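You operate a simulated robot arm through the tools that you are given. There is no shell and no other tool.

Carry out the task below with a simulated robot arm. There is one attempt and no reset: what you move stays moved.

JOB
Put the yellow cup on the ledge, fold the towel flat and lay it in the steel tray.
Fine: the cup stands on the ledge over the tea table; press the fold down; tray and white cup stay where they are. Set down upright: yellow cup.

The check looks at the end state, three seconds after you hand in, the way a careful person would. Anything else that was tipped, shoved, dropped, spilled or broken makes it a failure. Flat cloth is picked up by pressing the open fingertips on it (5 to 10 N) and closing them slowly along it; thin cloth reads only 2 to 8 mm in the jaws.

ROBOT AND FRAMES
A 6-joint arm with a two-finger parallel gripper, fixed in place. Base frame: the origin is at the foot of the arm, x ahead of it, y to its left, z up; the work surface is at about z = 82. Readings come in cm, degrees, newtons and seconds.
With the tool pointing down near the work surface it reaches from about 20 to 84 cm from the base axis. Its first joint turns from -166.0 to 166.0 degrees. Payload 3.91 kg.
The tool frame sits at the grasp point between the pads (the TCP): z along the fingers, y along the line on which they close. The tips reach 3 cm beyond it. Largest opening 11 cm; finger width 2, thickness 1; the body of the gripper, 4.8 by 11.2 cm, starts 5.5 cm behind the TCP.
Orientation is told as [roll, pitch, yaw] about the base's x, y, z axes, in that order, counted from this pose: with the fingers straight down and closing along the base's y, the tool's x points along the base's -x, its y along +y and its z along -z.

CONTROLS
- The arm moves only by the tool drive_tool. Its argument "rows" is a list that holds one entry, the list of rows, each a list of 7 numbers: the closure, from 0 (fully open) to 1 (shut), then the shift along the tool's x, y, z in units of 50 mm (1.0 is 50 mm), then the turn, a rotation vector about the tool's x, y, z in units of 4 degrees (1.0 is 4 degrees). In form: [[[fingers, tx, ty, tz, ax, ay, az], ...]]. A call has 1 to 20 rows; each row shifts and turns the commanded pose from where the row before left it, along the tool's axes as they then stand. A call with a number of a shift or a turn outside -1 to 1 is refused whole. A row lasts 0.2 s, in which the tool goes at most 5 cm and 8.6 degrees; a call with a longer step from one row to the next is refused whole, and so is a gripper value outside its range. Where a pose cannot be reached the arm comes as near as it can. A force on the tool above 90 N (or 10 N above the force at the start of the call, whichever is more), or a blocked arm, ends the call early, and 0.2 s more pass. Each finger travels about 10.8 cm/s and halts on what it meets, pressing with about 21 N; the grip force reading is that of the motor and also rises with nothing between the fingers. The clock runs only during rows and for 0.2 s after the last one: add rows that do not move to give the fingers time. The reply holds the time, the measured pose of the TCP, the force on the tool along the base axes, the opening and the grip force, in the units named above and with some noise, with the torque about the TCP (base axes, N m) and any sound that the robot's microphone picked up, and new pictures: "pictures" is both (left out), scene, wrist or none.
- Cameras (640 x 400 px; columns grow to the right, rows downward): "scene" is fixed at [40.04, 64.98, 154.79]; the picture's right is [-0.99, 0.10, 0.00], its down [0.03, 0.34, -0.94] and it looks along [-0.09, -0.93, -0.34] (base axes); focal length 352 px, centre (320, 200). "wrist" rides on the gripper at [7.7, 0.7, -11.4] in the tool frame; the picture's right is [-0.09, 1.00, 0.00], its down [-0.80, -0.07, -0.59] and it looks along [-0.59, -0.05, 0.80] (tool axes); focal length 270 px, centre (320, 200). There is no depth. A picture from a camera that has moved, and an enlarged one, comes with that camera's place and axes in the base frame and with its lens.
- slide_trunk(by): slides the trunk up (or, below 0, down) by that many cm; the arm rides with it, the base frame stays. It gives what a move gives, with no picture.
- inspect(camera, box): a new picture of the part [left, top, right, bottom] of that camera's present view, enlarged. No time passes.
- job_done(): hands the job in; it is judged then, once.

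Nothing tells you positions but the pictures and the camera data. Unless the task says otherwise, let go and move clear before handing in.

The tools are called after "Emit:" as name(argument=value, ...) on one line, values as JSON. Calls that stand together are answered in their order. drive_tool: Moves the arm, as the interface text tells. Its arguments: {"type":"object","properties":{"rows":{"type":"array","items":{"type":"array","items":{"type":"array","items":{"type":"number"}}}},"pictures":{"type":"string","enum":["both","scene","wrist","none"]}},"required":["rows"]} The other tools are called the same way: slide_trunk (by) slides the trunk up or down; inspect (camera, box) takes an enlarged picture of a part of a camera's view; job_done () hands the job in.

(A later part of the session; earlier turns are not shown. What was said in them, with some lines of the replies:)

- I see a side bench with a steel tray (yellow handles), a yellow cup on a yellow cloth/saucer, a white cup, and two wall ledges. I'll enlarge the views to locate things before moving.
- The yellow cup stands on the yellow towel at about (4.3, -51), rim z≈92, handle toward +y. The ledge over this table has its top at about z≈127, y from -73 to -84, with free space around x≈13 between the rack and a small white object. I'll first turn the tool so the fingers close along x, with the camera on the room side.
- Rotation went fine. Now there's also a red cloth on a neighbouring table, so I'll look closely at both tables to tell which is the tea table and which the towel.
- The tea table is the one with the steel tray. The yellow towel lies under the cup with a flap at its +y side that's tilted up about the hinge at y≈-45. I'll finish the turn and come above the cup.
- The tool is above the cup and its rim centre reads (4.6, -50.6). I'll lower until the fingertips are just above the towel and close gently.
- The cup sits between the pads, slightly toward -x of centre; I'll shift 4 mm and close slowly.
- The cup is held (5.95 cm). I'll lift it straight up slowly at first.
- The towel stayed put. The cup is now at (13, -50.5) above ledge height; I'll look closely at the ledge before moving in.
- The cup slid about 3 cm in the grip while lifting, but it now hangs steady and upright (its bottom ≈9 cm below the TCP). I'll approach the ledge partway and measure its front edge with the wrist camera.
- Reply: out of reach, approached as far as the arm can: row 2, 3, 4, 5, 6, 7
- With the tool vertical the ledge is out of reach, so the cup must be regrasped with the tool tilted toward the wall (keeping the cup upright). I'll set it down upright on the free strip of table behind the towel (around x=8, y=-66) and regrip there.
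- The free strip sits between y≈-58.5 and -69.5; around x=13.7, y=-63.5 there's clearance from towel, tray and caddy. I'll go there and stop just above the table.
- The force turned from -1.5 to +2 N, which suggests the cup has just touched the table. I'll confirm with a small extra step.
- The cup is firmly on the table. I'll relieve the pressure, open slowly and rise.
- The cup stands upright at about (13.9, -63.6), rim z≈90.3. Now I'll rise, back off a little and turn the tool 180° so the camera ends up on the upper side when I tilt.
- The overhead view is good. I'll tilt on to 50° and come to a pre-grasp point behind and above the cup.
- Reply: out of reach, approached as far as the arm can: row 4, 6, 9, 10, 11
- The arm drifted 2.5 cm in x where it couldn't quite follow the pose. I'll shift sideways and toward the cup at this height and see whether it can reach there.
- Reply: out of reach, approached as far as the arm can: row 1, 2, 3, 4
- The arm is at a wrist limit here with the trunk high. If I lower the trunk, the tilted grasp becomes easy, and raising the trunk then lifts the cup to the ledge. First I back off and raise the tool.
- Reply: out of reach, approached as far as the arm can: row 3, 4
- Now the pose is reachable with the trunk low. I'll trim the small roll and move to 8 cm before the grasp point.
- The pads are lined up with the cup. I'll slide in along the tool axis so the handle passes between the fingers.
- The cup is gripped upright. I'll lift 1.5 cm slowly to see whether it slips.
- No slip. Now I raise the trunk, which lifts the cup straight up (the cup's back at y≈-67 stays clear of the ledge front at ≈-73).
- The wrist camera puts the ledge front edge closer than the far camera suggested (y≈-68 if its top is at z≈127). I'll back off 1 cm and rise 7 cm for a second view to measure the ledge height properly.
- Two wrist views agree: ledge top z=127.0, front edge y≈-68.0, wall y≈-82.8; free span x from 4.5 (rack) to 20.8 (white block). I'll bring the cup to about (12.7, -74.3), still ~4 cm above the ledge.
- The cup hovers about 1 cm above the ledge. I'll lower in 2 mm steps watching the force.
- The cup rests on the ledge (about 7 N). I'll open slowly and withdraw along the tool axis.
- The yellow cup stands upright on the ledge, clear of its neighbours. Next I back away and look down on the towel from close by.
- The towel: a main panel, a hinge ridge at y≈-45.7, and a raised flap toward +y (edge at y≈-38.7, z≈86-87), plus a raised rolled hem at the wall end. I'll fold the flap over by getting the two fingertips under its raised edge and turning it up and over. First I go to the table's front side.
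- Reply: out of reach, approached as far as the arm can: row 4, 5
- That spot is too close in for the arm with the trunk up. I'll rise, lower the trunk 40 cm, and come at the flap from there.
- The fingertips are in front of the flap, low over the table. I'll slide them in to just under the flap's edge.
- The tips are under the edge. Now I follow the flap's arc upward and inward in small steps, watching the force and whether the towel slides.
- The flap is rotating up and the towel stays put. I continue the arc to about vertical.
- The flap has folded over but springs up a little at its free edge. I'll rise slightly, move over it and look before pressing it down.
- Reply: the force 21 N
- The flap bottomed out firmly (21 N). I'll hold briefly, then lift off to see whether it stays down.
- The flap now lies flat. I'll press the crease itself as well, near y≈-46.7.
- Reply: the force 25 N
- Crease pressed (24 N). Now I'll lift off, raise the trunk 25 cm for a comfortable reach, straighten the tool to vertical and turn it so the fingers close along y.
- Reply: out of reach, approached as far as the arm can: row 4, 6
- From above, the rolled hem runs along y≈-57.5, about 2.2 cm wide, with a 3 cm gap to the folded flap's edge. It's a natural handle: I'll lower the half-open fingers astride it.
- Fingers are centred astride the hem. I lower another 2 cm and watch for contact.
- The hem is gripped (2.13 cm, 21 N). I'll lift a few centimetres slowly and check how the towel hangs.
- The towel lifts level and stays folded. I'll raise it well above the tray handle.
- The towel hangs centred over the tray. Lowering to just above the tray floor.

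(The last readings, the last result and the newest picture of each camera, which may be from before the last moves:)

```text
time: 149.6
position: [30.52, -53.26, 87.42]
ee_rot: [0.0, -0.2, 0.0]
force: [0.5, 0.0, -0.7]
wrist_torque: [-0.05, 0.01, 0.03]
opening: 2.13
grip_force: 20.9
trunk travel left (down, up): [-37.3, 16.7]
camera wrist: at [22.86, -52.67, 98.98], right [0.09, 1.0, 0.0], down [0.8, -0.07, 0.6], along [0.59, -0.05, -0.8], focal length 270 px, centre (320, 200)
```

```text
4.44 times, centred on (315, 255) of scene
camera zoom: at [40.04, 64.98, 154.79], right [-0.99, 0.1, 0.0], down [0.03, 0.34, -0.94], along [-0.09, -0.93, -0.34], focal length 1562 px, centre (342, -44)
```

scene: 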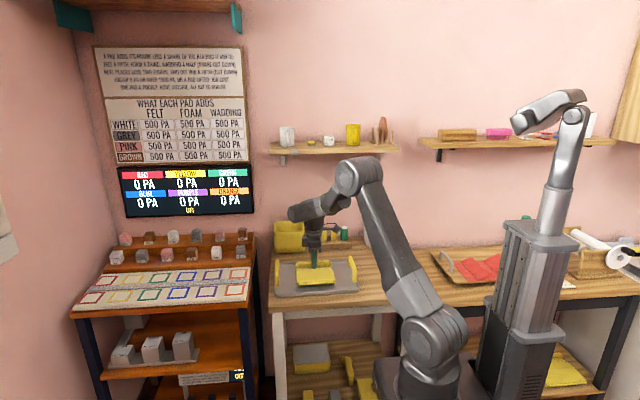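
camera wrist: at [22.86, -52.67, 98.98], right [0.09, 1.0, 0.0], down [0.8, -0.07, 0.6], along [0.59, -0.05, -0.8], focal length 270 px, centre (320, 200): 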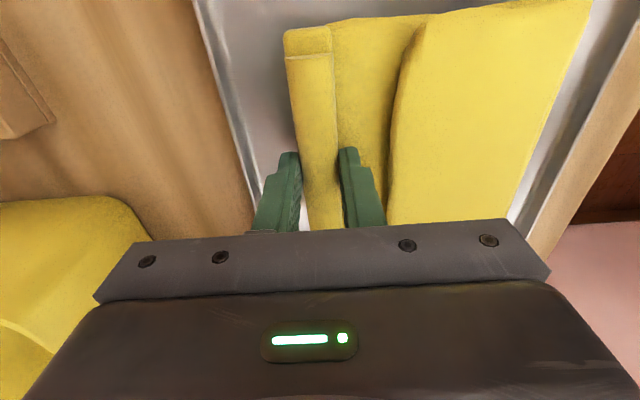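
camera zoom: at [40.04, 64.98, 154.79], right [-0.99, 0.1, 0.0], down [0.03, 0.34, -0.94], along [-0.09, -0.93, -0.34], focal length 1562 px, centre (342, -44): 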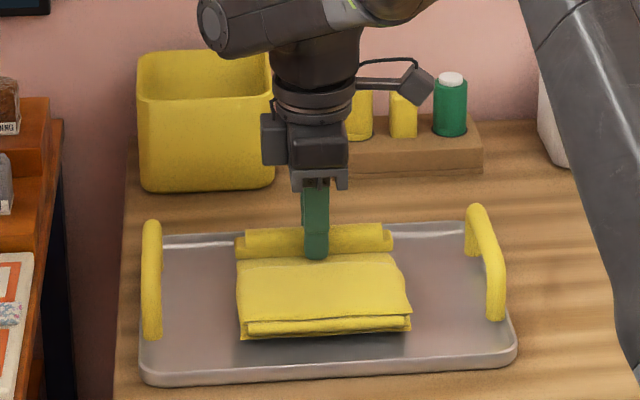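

Emit:
drive_tool(rows=[[[0.95, 0, 0, 0.03, 0, 0, 0], [0.95, 0, 0, 0.03, 0, 0, 0], [0.95, 0, 0, 0, 0, 0, 0]]], pictures="none")

Emit:
drive_tool(rows=[[[0.95, 0, 0, 0.02, 0, 0, 0], [0.95, 0, 0, 0.02, 0, 0, 0], [0.95, 0, 0, 0, 0, 0, 0]]], pictures="none")

```text
time: 150.4
position: [30.53, -53.29, 87.12]
ee_rot: [0.0, -0.1, 0.0]
force: [0.4, 0.3, -1.3]
wrist_torque: [-0.03, 0.02, 0.02]
opening: 2.16
grip_force: 21.3
trunk travel left (down, up): [-37.3, 16.7]
```

```text
time: 151.2
position: [30.63, -53.2, 86.99]
ee_rot: [0.1, -0.1, 0.0]
force: [-0.7, 0.7, -1.5]
wrist_torque: [-0.03, -0.01, -0.01]
opening: 2.14
grip_force: 20.7
trunk travel left (down, up): [-37.3, 16.7]
```

Emit:
drive_tool(rows=[[[0.95, 0, 0, 0.02, 0, 0, 0], [0.95, 0, 0, 0.02, 0, 0, 0], [0.95, 0, 0, 0, 0, 0, 0]]], pictures="none")

Emit:
inspect(camera="scene", box=[295, 240, 345, 290])

```text
time: 152.0
position: [30.47, -53.3, 86.66]
ee_rot: [0.0, -0.1, 0.0]
force: [0.3, 0.5, -0.4]
wrist_torque: [-0.04, 0.0, 0.01]
opening: 2.1
grip_force: 20.7
trunk travel left (down, up): [-37.3, 16.7]
```

```text
8.00 times, centred on (320, 265) of scene
camera zoom: at [40.04, 64.98, 154.79], right [-0.99, 0.1, 0.0], down [0.03, 0.34, -0.94], along [-0.09, -0.93, -0.34], focal length 2812 px, centre (320, -320)
```

zoom: 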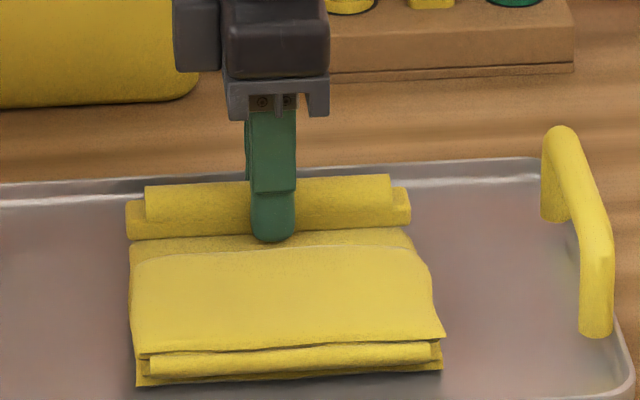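

Emit:
drive_tool(rows=[[[0.95, 0, 0, 0.02, 0, 0, 0], [0.95, 0, 0, 0, 0, 0, 0]]], pictures="none")

Emit:
drive_tool(rows=[[[0.95, 0, 0, 0.02, 0, 0, 0], [0.95, 0, 0, 0, 0, 0, 0]]], pictures="none")

```text
time: 152.6
position: [30.57, -53.21, 86.7]
ee_rot: [0.0, 0.0, 0.0]
force: [0.4, -0.7, 2.0]
wrist_torque: [0.0, 0.01, 0.0]
opening: 2.12
grip_force: 21.2
trunk travel left (down, up): [-37.3, 16.7]
```

```text
time: 153.2
position: [30.57, -53.25, 86.67]
ee_rot: [-0.2, -0.2, 0.1]
force: [0.9, -4.2, 13.5]
wrist_torque: [0.03, 0.11, 0.04]
opening: 2.14
grip_force: 21.7
trunk travel left (down, up): [-37.3, 16.7]
```

The towel is resting on the tray floor. I'll ease off, open just a little (to ~3.8 cm) and rise straight up.

Emit:
drive_tool(rows=[[[0.95, 0, 0, -0.02, 0, 0, 0], [0.9, 0, 0, 0, 0, 0, 0], [0.85, 0, 0, 0, 0, 0, 0], [0.82, 0, 0, 0, 0, 0, 0], [0.79, 0, 0, 0, 0, 0, 0], [0.76, 0, 0, 0, 0, 0, 0], [0.73, 0, 0, 0, 0, 0, 0], [0.7, 0, 0, 0, 0, 0, 0], [0.66, 0, 0, 0, 0, 0, 0], [0.66, 0, 0, 0, 0, 0, 0], [0.66, 0, 0, 0, 0, 0, 0]]])

Emit:
inspect(camera="wrist", box=[180, 0, 640, 280])

Emit:
inspect(camera="scene", box=[265, 210, 365, 300])

```text
time: 155.6
position: [30.5, -53.18, 86.66]
ee_rot: [0.0, -0.1, 0.0]
force: [-0.7, -0.9, -0.2]
wrist_torque: [-0.02, 0.0, -0.04]
opening: 3.73
grip_force: 0.0
trunk travel left (down, up): [-37.3, 16.7]
camera wrist: at [22.89, -52.62, 98.21], right [0.09, 1.0, 0.0], down [0.8, -0.07, 0.6], along [0.59, -0.05, -0.8], focal length 270 px, centre (320, 200)
```

scene: 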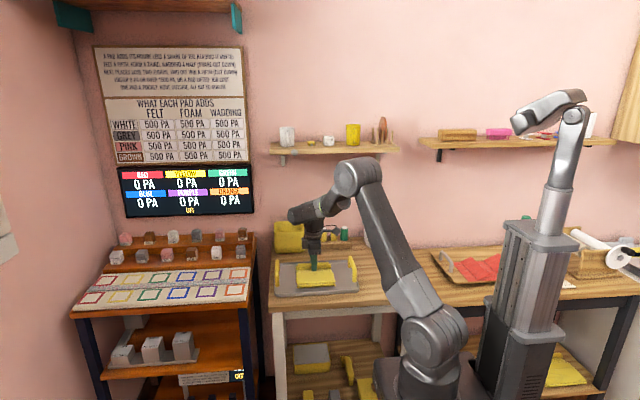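
wrist: 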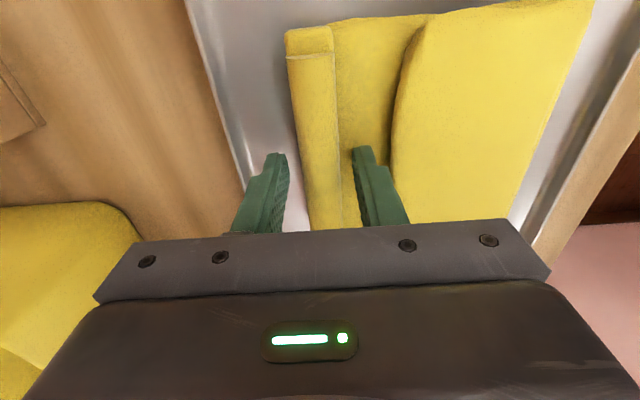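

```text
1.39 times, centred on (410, 140) of wrist
camera zoom: at [22.89, -52.62, 98.21], right [0.09, 1.0, 0.0], down [0.8, -0.07, 0.6], along [0.59, -0.05, -0.8], focal length 376 px, centre (195, 284)
```

zoom: 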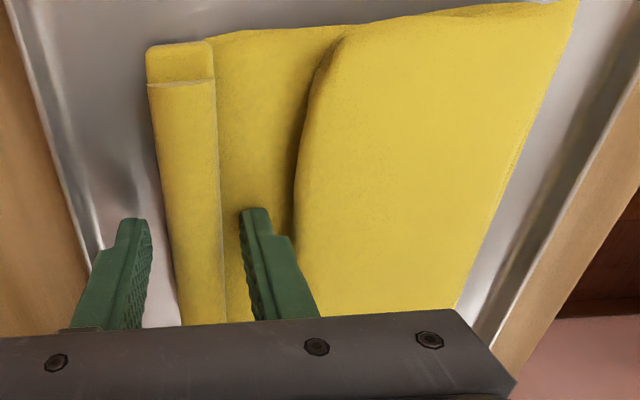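

```text
4.44 times, centred on (315, 255) of scene
camera zoom: at [40.04, 64.98, 154.79], right [-0.99, 0.1, 0.0], down [0.03, 0.34, -0.94], along [-0.09, -0.93, -0.34], focal length 1562 px, centre (342, -44)
```

zoom: 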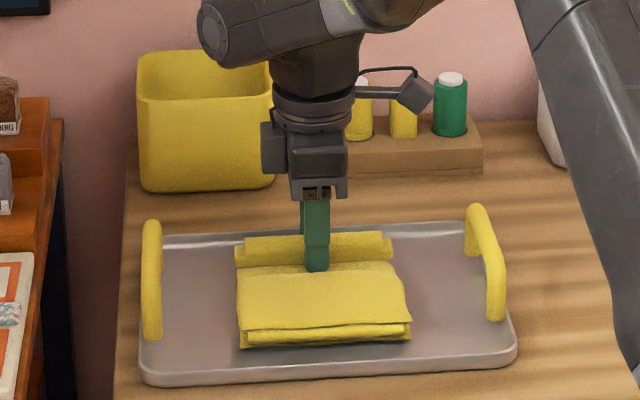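

Emit:
drive_tool(rows=[[[0.66, 0, 0, -0.1, 0, 0, 0], [0.66, 0, 0, -0.2, 0, 0, 0], [0.66, 0, 0, -0.4, 0, 0, 0], [0.66, 0, 0, -0.6, 0, 0, 0], [0.66, 0, 0, -0.6, 0, 0, 0], [0.66, 0.3, 0, -0.6, 0, 0, 0], [0.66, 0.6, 0, -0.5, 0, 0, 0], [0.66, 0.8, 0, -0.2, 0, 0, 0], [0.66, 0.8, 0, 0, 0, 0, 0], [0.66, 0.3, 0, 0, 0, 0, 0], [0.66, 0, 0, 0, 0, 0, 0]]])

Emit:
inspect(camera="wrist", box=[200, 0, 500, 230])

Emit:
inspect(camera="scene", box=[265, 220, 365, 300])

Emit:
inspect(camera="scene", box=[298, 252, 340, 282])

```text
time: 158.0
position: [16.48, -53.24, 102.75]
ee_rot: [0.0, -0.1, 0.0]
force: [-0.2, 0.5, -0.5]
wrist_torque: [0.01, 0.02, 0.0]
opening: 3.75
grip_force: 0.0
trunk travel left (down, up): [-37.3, 16.7]
camera wrist: at [8.79, -52.59, 114.18], right [0.09, 1.0, 0.0], down [0.8, -0.07, 0.6], along [0.59, -0.05, -0.8], focal length 270 px, centre (320, 200)
```

scene: 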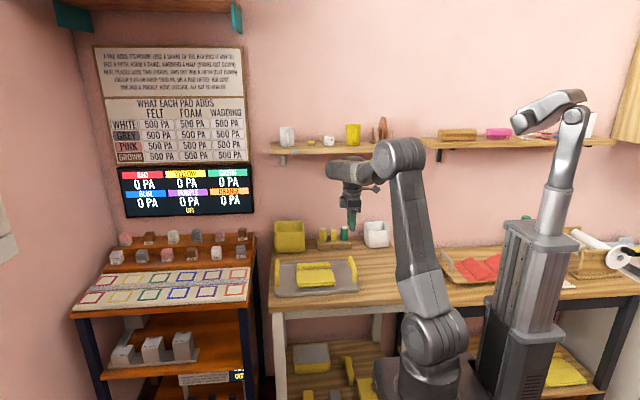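
wrist: 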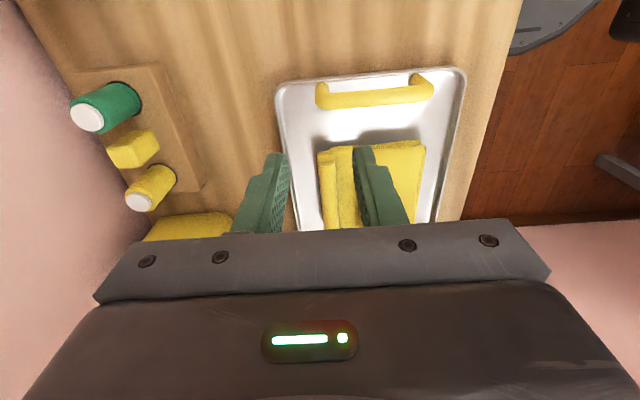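

```text
1.74 times, centred on (350, 115) of wrist
camera zoom: at [8.79, -52.59, 114.18], right [0.09, 1.0, 0.0], down [0.8, -0.07, 0.6], along [0.59, -0.05, -0.8], focal length 470 px, centre (268, 348)
```

zoom: 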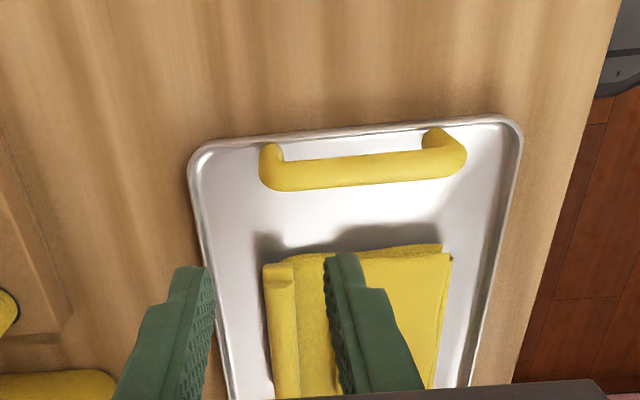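

```text
5.00 times, centred on (315, 260) of scene
camera zoom: at [40.04, 64.98, 154.79], right [-0.99, 0.1, 0.0], down [0.03, 0.34, -0.94], along [-0.09, -0.93, -0.34], focal length 1757 px, centre (345, -100)
```

zoom: 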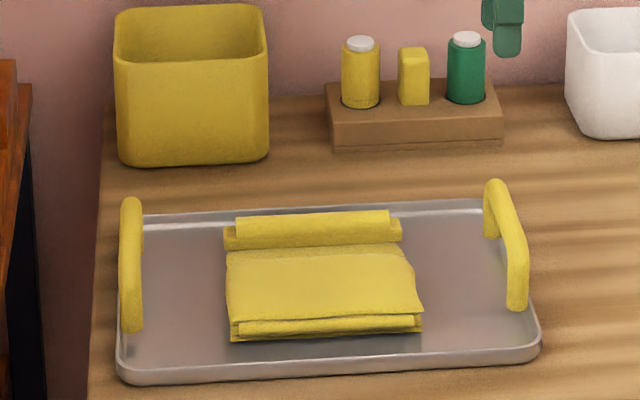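

```text
13.33 times, centred on (319, 267) of scene
camera zoom: at [40.04, 64.98, 154.79], right [-0.99, 0.1, 0.0], down [0.03, 0.34, -0.94], along [-0.09, -0.93, -0.34], focal length 4686 px, centre (333, -693)
```

zoom: 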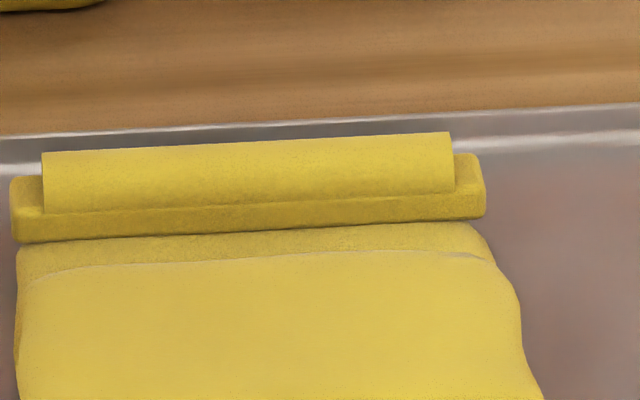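

The folded towel lies in the tray. I'll take a closer look at how flat the flap sits, then press the fold down once more.

Emit:
drive_tool(rows=[[[0.5, -0.1, 0.3, -0.3, 0, 0, 0], [0.3, -0.2, 0.4, -0.4, 0, 0, 0], [0.1, -0.3, 0.4, -0.4, 0, 0, 0], [0, -0.4, 0.2, -0.3, 0, 0, 0], [0, -0.3, 0.1, -0.2, 0, 0, 0], [0, 0, 0, 0, 0, 0, 0], [0, 0, 0, 0, 0, 0, 0]]])

Emit:
inspect(camera="wrist", box=[220, 40, 440, 230])

```text
time: 159.6
position: [22.89, -46.45, 110.76]
ee_rot: [0.0, 0.0, 0.0]
force: [-0.3, -0.7, -0.5]
wrist_torque: [-0.01, -0.04, -0.02]
opening: 11.0
grip_force: 0.0
trunk travel left (down, up): [-37.3, 16.7]
camera wrist: at [15.19, -45.71, 122.19], right [0.09, 1.0, 0.0], down [0.8, -0.07, 0.6], along [0.59, -0.05, -0.8], focal length 270 px, centre (320, 200)
```

scene: 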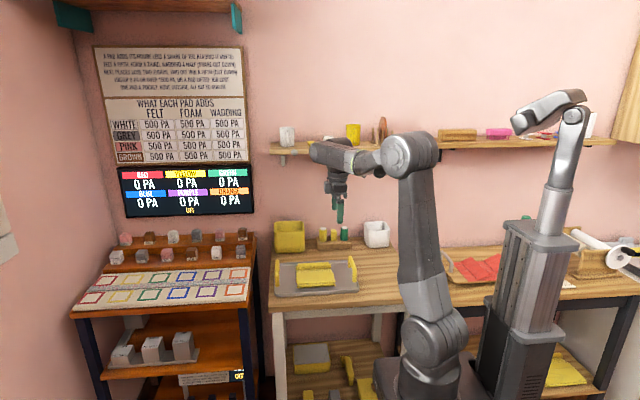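
wrist: 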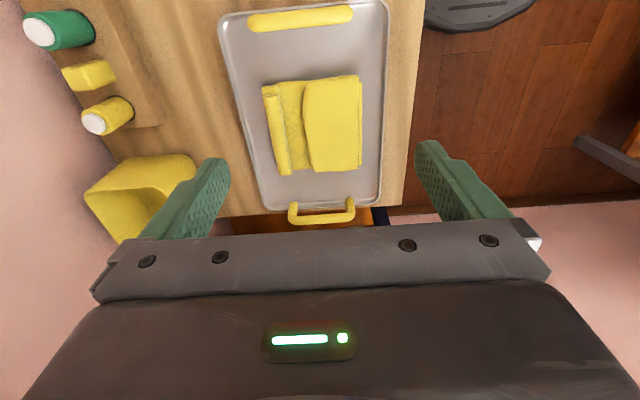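

```text
2.11 times, centred on (330, 135) of wrist
camera zoom: at [15.19, -45.71, 122.19], right [0.09, 1.0, 0.0], down [0.8, -0.07, 0.6], along [0.59, -0.05, -0.8], focal length 569 px, centre (299, 337)
```

zoom: 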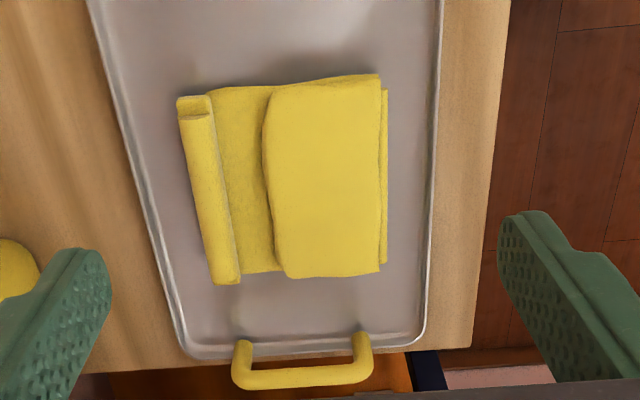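

The towel sits squarely inside the tray with the flap folded over. I'll press the fold down again here with both fingertips.

Emit:
drive_tool(rows=[[[0.2, -0.253, 0.042, 0.5, 0, 0, 0], [0.4, -0.253, 0.042, 0.6, 0, 0, 0], [0.55, -0.253, 0.042, 0.6, 0, 0, 0], [0.618, -0.253, 0.042, 0.6, 0, 0, 0], [0.618, -0.253, 0.042, 0.6, 0, 0, 0], [0.618, -0.253, 0.042, 0.6, 0, 0, 0], [0.618, 0, 0, 0.3, 0, 0, 0], [0.618, 0, 0, 0.2, 0, 0, 0], [0.618, 0, 0, 0.1, 0, 0, 0], [0.618, 0, 0, 0, 0, 0, 0]]], pictures="wrist")

Emit:
inspect(camera="scene", box=[265, 210, 365, 300])

```text
time: 161.8
position: [30.57, -44.89, 90.28]
ee_rot: [0.0, -0.1, 0.1]
force: [-0.6, 0.0, 1.1]
wrist_torque: [0.0, -0.01, -0.02]
opening: 4.19
grip_force: 0.0
trunk travel left (down, up): [-37.3, 16.7]
camera wrist: at [22.97, -44.3, 101.77], right [0.09, 1.0, 0.0], down [0.8, -0.07, 0.6], along [0.59, -0.05, -0.8], focal length 270 px, centre (320, 200)
```

wrist: 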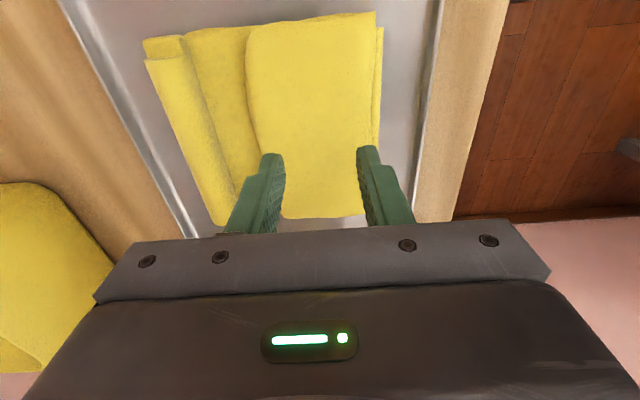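

```text
4.44 times, centred on (315, 255) of scene
camera zoom: at [40.04, 64.98, 154.79], right [-0.99, 0.1, 0.0], down [0.03, 0.34, -0.94], along [-0.09, -0.93, -0.34], focal length 1562 px, centre (342, -44)
```

zoom: 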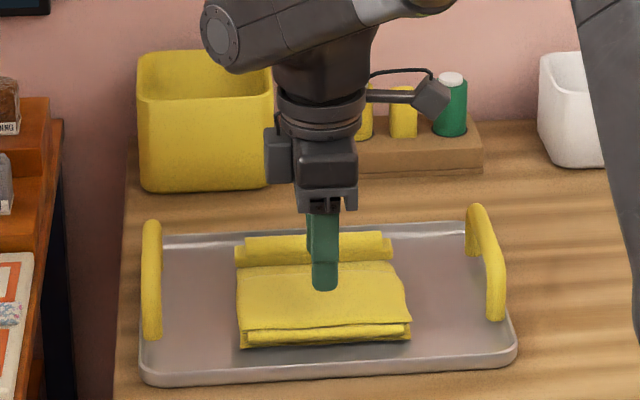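

Emit:
drive_tool(rows=[[[0.618, 0, 0, 0.1, 0, 0, 0], [0.618, 0, 0, 0.1, 0, 0, 0], [0.618, 0, 0, 0.1, 0, 0, 0], [0.618, 0, 0, 0.06, 0, 0, 0], [0.618, 0, 0, 0.04, 0, 0, 0], [0.618, 0, 0, 0.04, 0, 0, 0], [0.618, 0, 0, 0, 0, 0, 0]]], pictures="none")

Emit:
drive_tool(rows=[[[0.618, 0, 0, 0.03, 0, 0, 0], [0.618, 0, 0, 0.03, 0, 0, 0], [0.618, 0, 0, 0, 0, 0, 0]]], pictures="none")

```text
time: 163.4
position: [30.84, -44.95, 88.12]
ee_rot: [0.0, -0.1, -0.1]
force: [0.2, -0.6, -1.1]
wrist_torque: [0.02, 0.02, 0.02]
opening: 4.18
grip_force: 0.1
trunk travel left (down, up): [-37.3, 16.7]
```

```text
time: 164.2
position: [30.66, -44.96, 87.78]
ee_rot: [-0.1, -0.3, 0.1]
force: [0.5, 0.3, 12.9]
wrist_torque: [0.3, 0.01, -0.04]
opening: 4.19
grip_force: 0.1
trunk travel left (down, up): [-37.3, 16.7]
```

Pressed with 13 N. I'll hold a second, then rise and move clear.

Emit:
drive_tool(rows=[[[0.618, 0, 0, 0, 0, 0, 0], [0.618, 0, 0, 0, 0, 0, 0], [0.618, 0, 0, 0, 0, 0, 0], [0.618, 0, 0, 0, 0, 0, 0], [0.618, 0, 0, -0.05, 0, 0, 0], [0.618, 0, 0, -0.2, 0, 0, 0], [0.618, 0, 0, -0.4, 0, 0, 0], [0.618, 0, 0, -0.6, 0, 0, 0], [0.618, 0, 0, -0.7, 0, 0, 0], [0.618, 0.3, 0, -0.8, 0, 0, 0], [0.5, 0.4, 0, -0.8, 0, 0, 0], [0.3, 0.5, 0, -0.7, 0, 0, 0], [0.2, 0.6, 0.1, -0.4, 0, 0, 0], [0.1, 0.3, 0.1, 0, 0, 0, 0], [0.1, 0, 0, 0, 0, 0, 0]]])

Emit:
inspect(camera="wrist", box=[220, 40, 440, 230])

Emit:
inspect(camera="scene", box=[265, 220, 365, 300])

Emit:
inspect(camera="scene", box=[265, 100, 405, 180])

```text
time: 167.4
position: [20.04, -44.02, 110.93]
ee_rot: [0.0, -0.1, -0.1]
force: [-0.4, -0.5, 0.2]
wrist_torque: [0.0, 0.02, -0.01]
opening: 9.9
grip_force: 0.0
trunk travel left (down, up): [-37.3, 16.7]
camera wrist: at [12.45, -43.33, 122.33], right [0.09, 1.0, 0.0], down [0.8, -0.07, 0.6], along [0.59, -0.05, -0.8], focal length 270 px, centre (320, 200)
```

scene: 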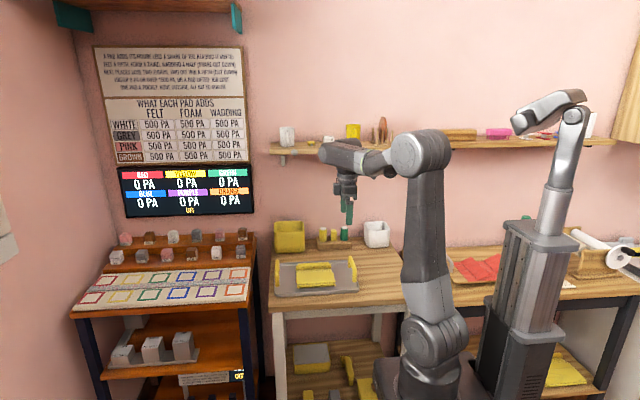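
wrist: 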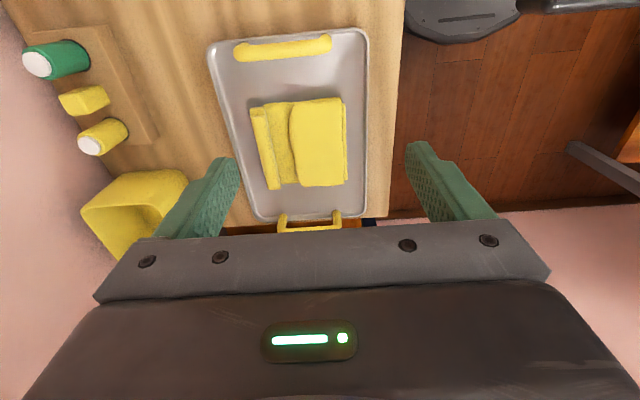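

```text
2.11 times, centred on (330, 135) of wrist
camera zoom: at [12.45, -43.33, 122.33], right [0.09, 1.0, 0.0], down [0.8, -0.07, 0.6], along [0.59, -0.05, -0.8], focal length 569 px, centre (299, 337)
```

zoom: 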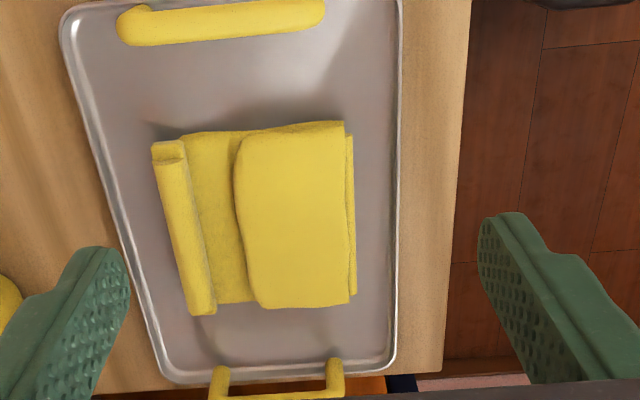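

```text
5.00 times, centred on (315, 260) of scene
camera zoom: at [40.04, 64.98, 154.79], right [-0.99, 0.1, 0.0], down [0.03, 0.34, -0.94], along [-0.09, -0.93, -0.34], focal length 1757 px, centre (345, -100)
```

zoom: 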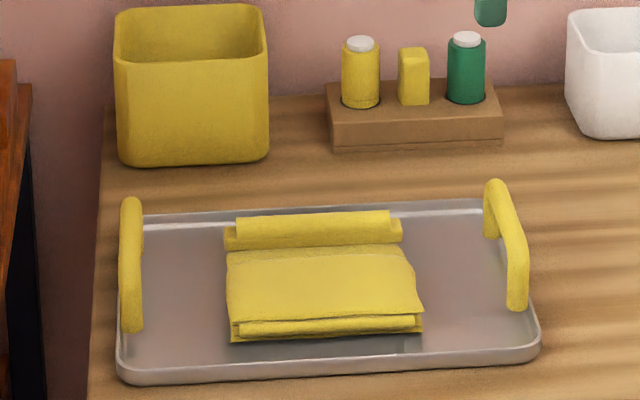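

```text
4.57 times, centred on (335, 140) of scene
camera zoom: at [40.04, 64.98, 154.79], right [-0.99, 0.1, 0.0], down [0.03, 0.34, -0.94], along [-0.09, -0.93, -0.34], focal length 1607 px, centre (251, 474)
```

zoom: 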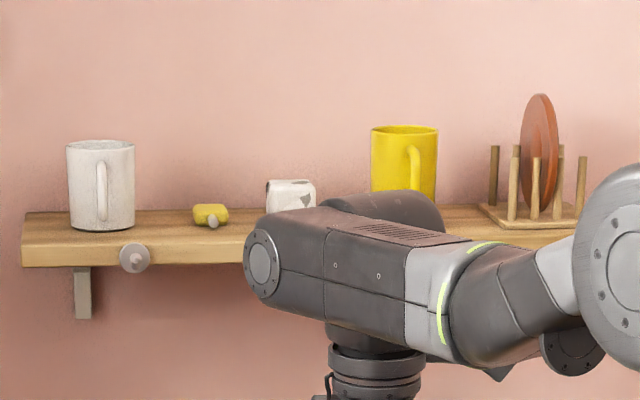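

Everything looks right: towel folded flat in the tray, cup upright on the ledge. As a last check I'll touch the rolled hem lightly from above to make sure it isn't a springy, unpressed part.

Emit:
drive_tool(rows=[[[0.3, -0.4, -0.35, 0.3, 0, 0, 0], [0.5, -0.45, -0.38, 0.5, 0, 0, 0], [0.7, -0.45, -0.38, 0.6, 0, 0, 0], [0.9, -0.45, -0.38, 0.6, 0, 0, 0], [1, -0.35, -0.37, 0.6, 0, 0, 0], [1, 0, 0, 0.6, 0, 0, 0], [1, 0, 0, 0.4, 0, 0, 0], [1, 0, 0, 0.2, 0, 0, 0], [1, 0, 0, 0.1, 0, 0, 0], [1, 0, 0, 0, 0, 0, 0]]], pictures="wrist")

Emit:
inspect(camera="scene", box=[265, 210, 365, 300])

```text
time: 169.6
position: [30.69, -53.39, 91.3]
ee_rot: [0.0, -0.1, -0.1]
force: [-0.4, 0.4, -0.5]
wrist_torque: [-0.01, -0.02, -0.01]
opening: 0.0
grip_force: 21.4
trunk travel left (down, up): [-37.3, 16.7]
camera wrist: at [23.05, -52.68, 102.86], right [0.09, 1.0, 0.0], down [0.8, -0.07, 0.6], along [0.59, -0.05, -0.8], focal length 270 px, centre (320, 200)
```

wrist: 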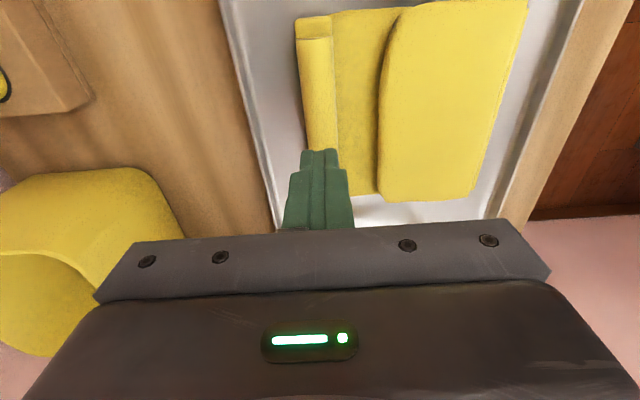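

```text
4.44 times, centred on (315, 255) of scene
camera zoom: at [40.04, 64.98, 154.79], right [-0.99, 0.1, 0.0], down [0.03, 0.34, -0.94], along [-0.09, -0.93, -0.34], focal length 1562 px, centre (342, -44)
```

zoom: 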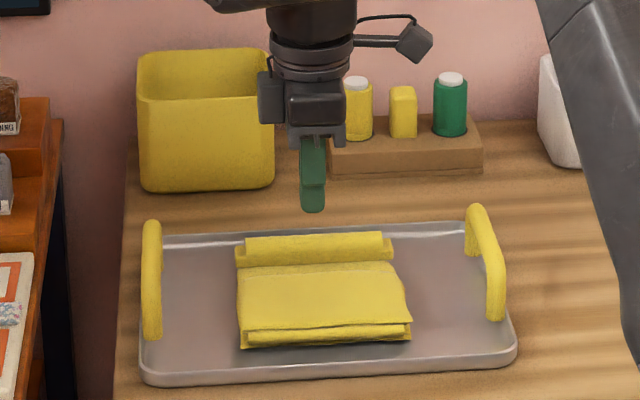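

Emit:
drive_tool(rows=[[[1, 0, 0, 0.1, 0, 0, 0], [1, 0, 0, 0.1, 0, 0, 0], [1, 0, 0, 0.1, 0, 0, 0], [1, 0, 0, 0.06, 0, 0, 0], [1, 0, 0, 0, 0, 0, 0]]], pictures="none")

Emit:
drive_tool(rows=[[[1, 0, 0, 0.04, 0, 0, 0], [1, 0, 0, 0.04, 0, 0, 0], [1, 0, 0, 0, 0, 0, 0]]], pictures="none")

Emit:
drive_tool(rows=[[[1, 0, 0, 0.03, 0, 0, 0], [1, 0, 0, 0, 0, 0, 0]]], pictures="none")

```text
time: 170.8
position: [30.64, -53.32, 89.64]
ee_rot: [0.0, -0.1, 0.0]
force: [0.0, -0.4, -0.4]
wrist_torque: [-0.01, -0.03, 0.03]
opening: 0.0
grip_force: 21.1
trunk travel left (down, up): [-37.3, 16.7]
```

```text
time: 171.6
position: [30.69, -53.33, 89.2]
ee_rot: [-0.1, 0.0, 0.0]
force: [1.3, -0.2, 0.0]
wrist_torque: [0.04, 0.0, -0.01]
opening: 0.0
grip_force: 20.7
trunk travel left (down, up): [-37.3, 16.7]
```

```text
time: 172.2
position: [30.71, -53.36, 89.02]
ee_rot: [0.0, -0.1, 0.0]
force: [-0.6, -0.8, 0.2]
wrist_torque: [0.0, 0.0, 0.0]
opening: 0.03
grip_force: 20.7
trunk travel left (down, up): [-37.3, 16.7]
```

Emit:
drive_tool(rows=[[[1, 0, 0, 0.03, 0, 0, 0], [1, 0, 0, 0, 0, 0, 0]]], pictures="none")

Emit:
drive_tool(rows=[[[1, 0, 0, 0.03, 0, 0, 0], [1, 0, 0, 0, 0, 0, 0]]], pictures="none")

Emit:
drive_tool(rows=[[[1, 0, 0, 0.03, 0, 0, 0], [1, 0, 0, 0, 0, 0, 0]]], pictures="wrist")

Emit:
inspect(camera="scene", box=[285, 230, 345, 290])

```text
time: 172.8
position: [30.67, -53.33, 88.88]
ee_rot: [0.0, -0.1, 0.0]
force: [-0.6, 0.2, -1.2]
wrist_torque: [-0.02, -0.02, -0.04]
opening: 0.01
grip_force: 21.4
trunk travel left (down, up): [-37.3, 16.7]
```

```text
time: 173.4
position: [30.65, -53.31, 88.88]
ee_rot: [0.0, 0.0, -0.1]
force: [-0.3, -0.1, -0.3]
wrist_torque: [0.01, 0.05, 0.02]
opening: 0.0
grip_force: 20.4
trunk travel left (down, up): [-37.3, 16.7]
```

```text
time: 174.0
position: [30.77, -53.29, 88.8]
ee_rot: [-0.1, -0.1, 0.0]
force: [0.9, 0.1, 8.9]
wrist_torque: [-0.03, 0.02, -0.03]
opening: 0.02
grip_force: 21.3
trunk travel left (down, up): [-37.3, 16.7]
camera wrist: at [23.04, -52.61, 100.28], right [0.09, 1.0, 0.0], down [0.8, -0.07, 0.6], along [0.59, -0.05, -0.8], focal length 270 px, centre (320, 200)
```

wrist: 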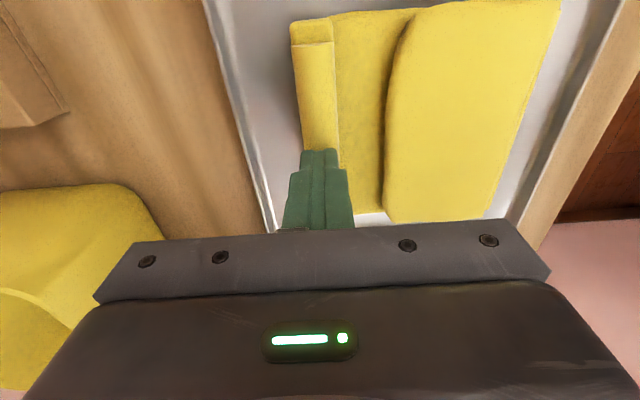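

```text
6.67 times, centred on (315, 260) of scene
camera zoom: at [40.04, 64.98, 154.79], right [-0.99, 0.1, 0.0], down [0.03, 0.34, -0.94], along [-0.09, -0.93, -0.34], focal length 2343 px, centre (353, -200)
```

zoom: 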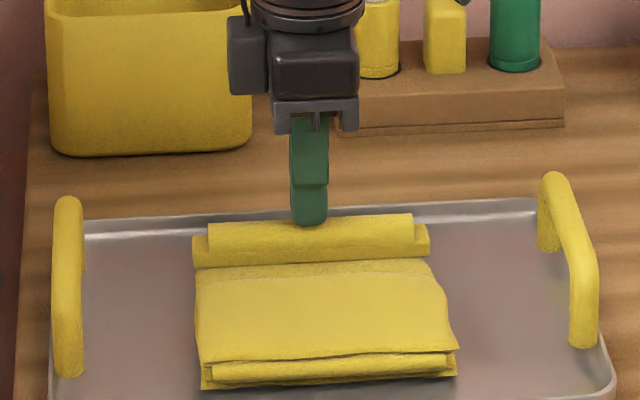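

The hem is firm (a fixed rolled edge), so nothing more to press there. I'll rise, open and move clear of everything, then do a final check.

Emit:
drive_tool(rows=[[[1, 0, 0, -0.1, 0, 0, 0], [1, 0, 0, -0.3, 0, 0, 0], [1, 0, 0, -0.5, 0, 0, 0], [1, 0, 0, -0.7, 0, 0, 0], [0.9, 0, 0.1, -0.8, 0, 0, 0], [0.7, 0.2, 0.3, -0.8, 0, 0, 0], [0.5, 0.3, 0.5, -0.7, 0, 0, 0], [0.3, 0.4, 0.6, -0.5, 0, 0, 0], [0.1, 0.5, 0.7, -0.3, 0, 0, 0], [0, 0.5, 0.7, -0.2, 0, 0, 0], [0, 0.5, 0.5, 0, 0, 0, 0], [0, 0.3, 0.3, 0, 0, 0, 0], [0, 0, 0, 0, 0, 0, 0]]])

Emit:
inspect(camera="scene", box=[260, 100, 430, 300])

Emit:
inspect(camera="wrist", box=[100, 0, 500, 230])

Emit:
inspect(camera="scene", box=[265, 100, 405, 180])

```text
time: 176.8
position: [17.04, -34.58, 113.2]
ee_rot: [0.0, -0.2, 0.0]
force: [0.3, -0.7, 0.2]
wrist_torque: [0.02, 0.02, 0.03]
opening: 11.0
grip_force: 0.1
trunk travel left (down, up): [-37.3, 16.7]
camera wrist: at [9.39, -33.95, 124.75], right [0.09, 1.0, 0.0], down [0.8, -0.07, 0.6], along [0.59, -0.05, -0.8], focal length 270 px, centre (320, 200)
```

scene: 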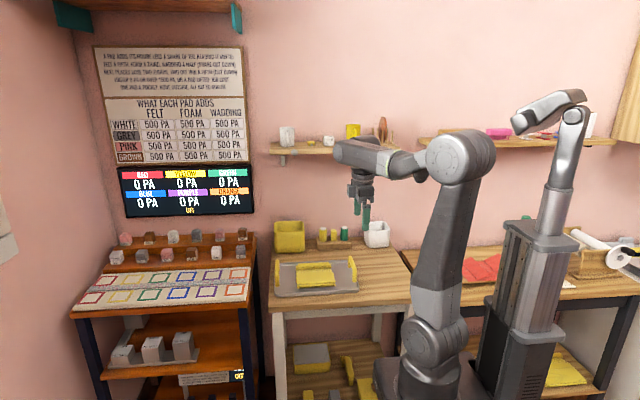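
wrist: 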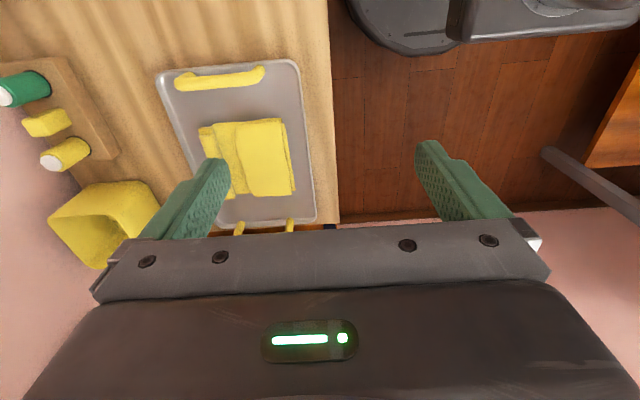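

```text
2.00 times, centred on (345, 200) of scene
camera zoom: at [40.04, 64.98, 154.79], right [-0.99, 0.1, 0.0], down [0.03, 0.34, -0.94], along [-0.09, -0.93, -0.34], focal length 703 px, centre (270, 200)
```

zoom: 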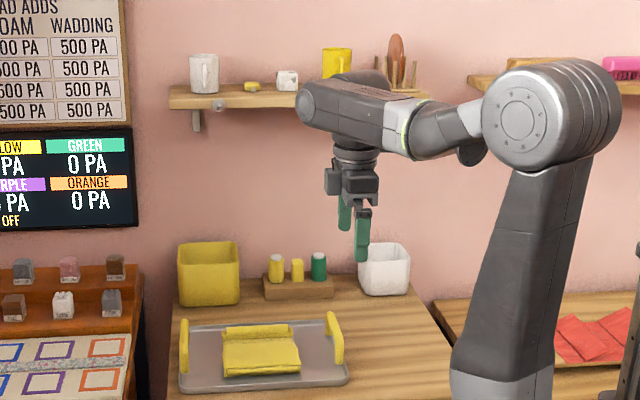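

```text
1.60 times, centred on (300, 115) of wrist
camera zoom: at [9.39, -33.95, 124.75], right [0.09, 1.0, 0.0], down [0.8, -0.07, 0.6], along [0.59, -0.05, -0.8], focal length 432 px, centre (352, 336)
```

zoom: 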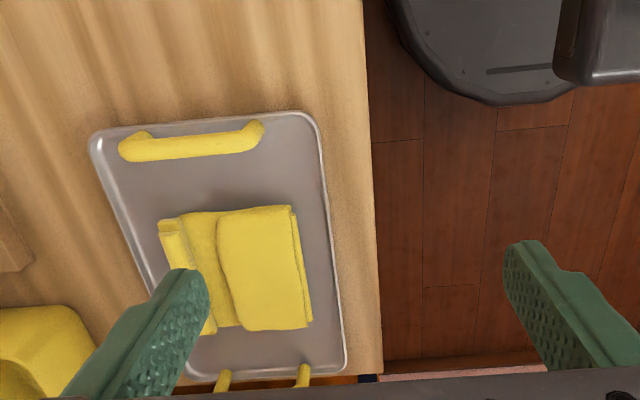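

```text
4.57 times, centred on (335, 140) of scene
camera zoom: at [40.04, 64.98, 154.79], right [-0.99, 0.1, 0.0], down [0.03, 0.34, -0.94], along [-0.09, -0.93, -0.34], focal length 1607 px, centre (251, 474)
```

zoom: 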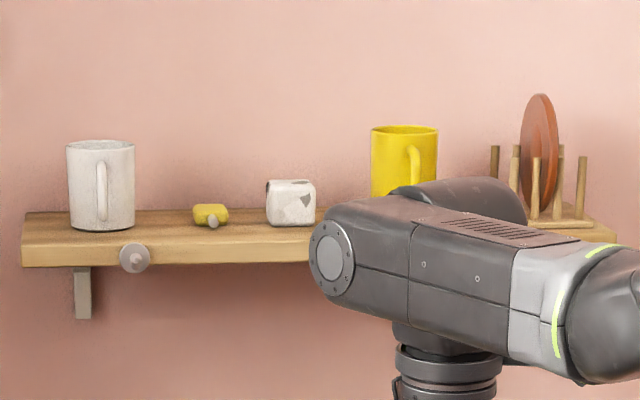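

The yellow cup stands upright on the ledge. The folded, pressed towel lies in the steel tray. The tray, white cup and everything else are where they were, and the arm is clear. I'm handing in the job.

Emit:
job_done()

```text
The job is handed in.
```

The job is done and handed in. At the last look before handing in, everything was in place:

- **Yellow cup:** it stands upright on the ledge over the tea table, between the plate rack and the small white block.
- **Towel:** the flap is folded over and pressed flat, both on the table and again in the tray. The folded towel lies inside the steel tray. Its rolled hem still stands about 1 cm above the fold. It didn't give under about 9 N, so I took it to be part of the towel.
- **Everything else:** the steel tray and the white cup are where they started, and I saw nothing tipped or knocked.

The ledge was out of reach with the tool pointing straight down. I set the cup down once on free table space and regripped it at a tilt before placing it.
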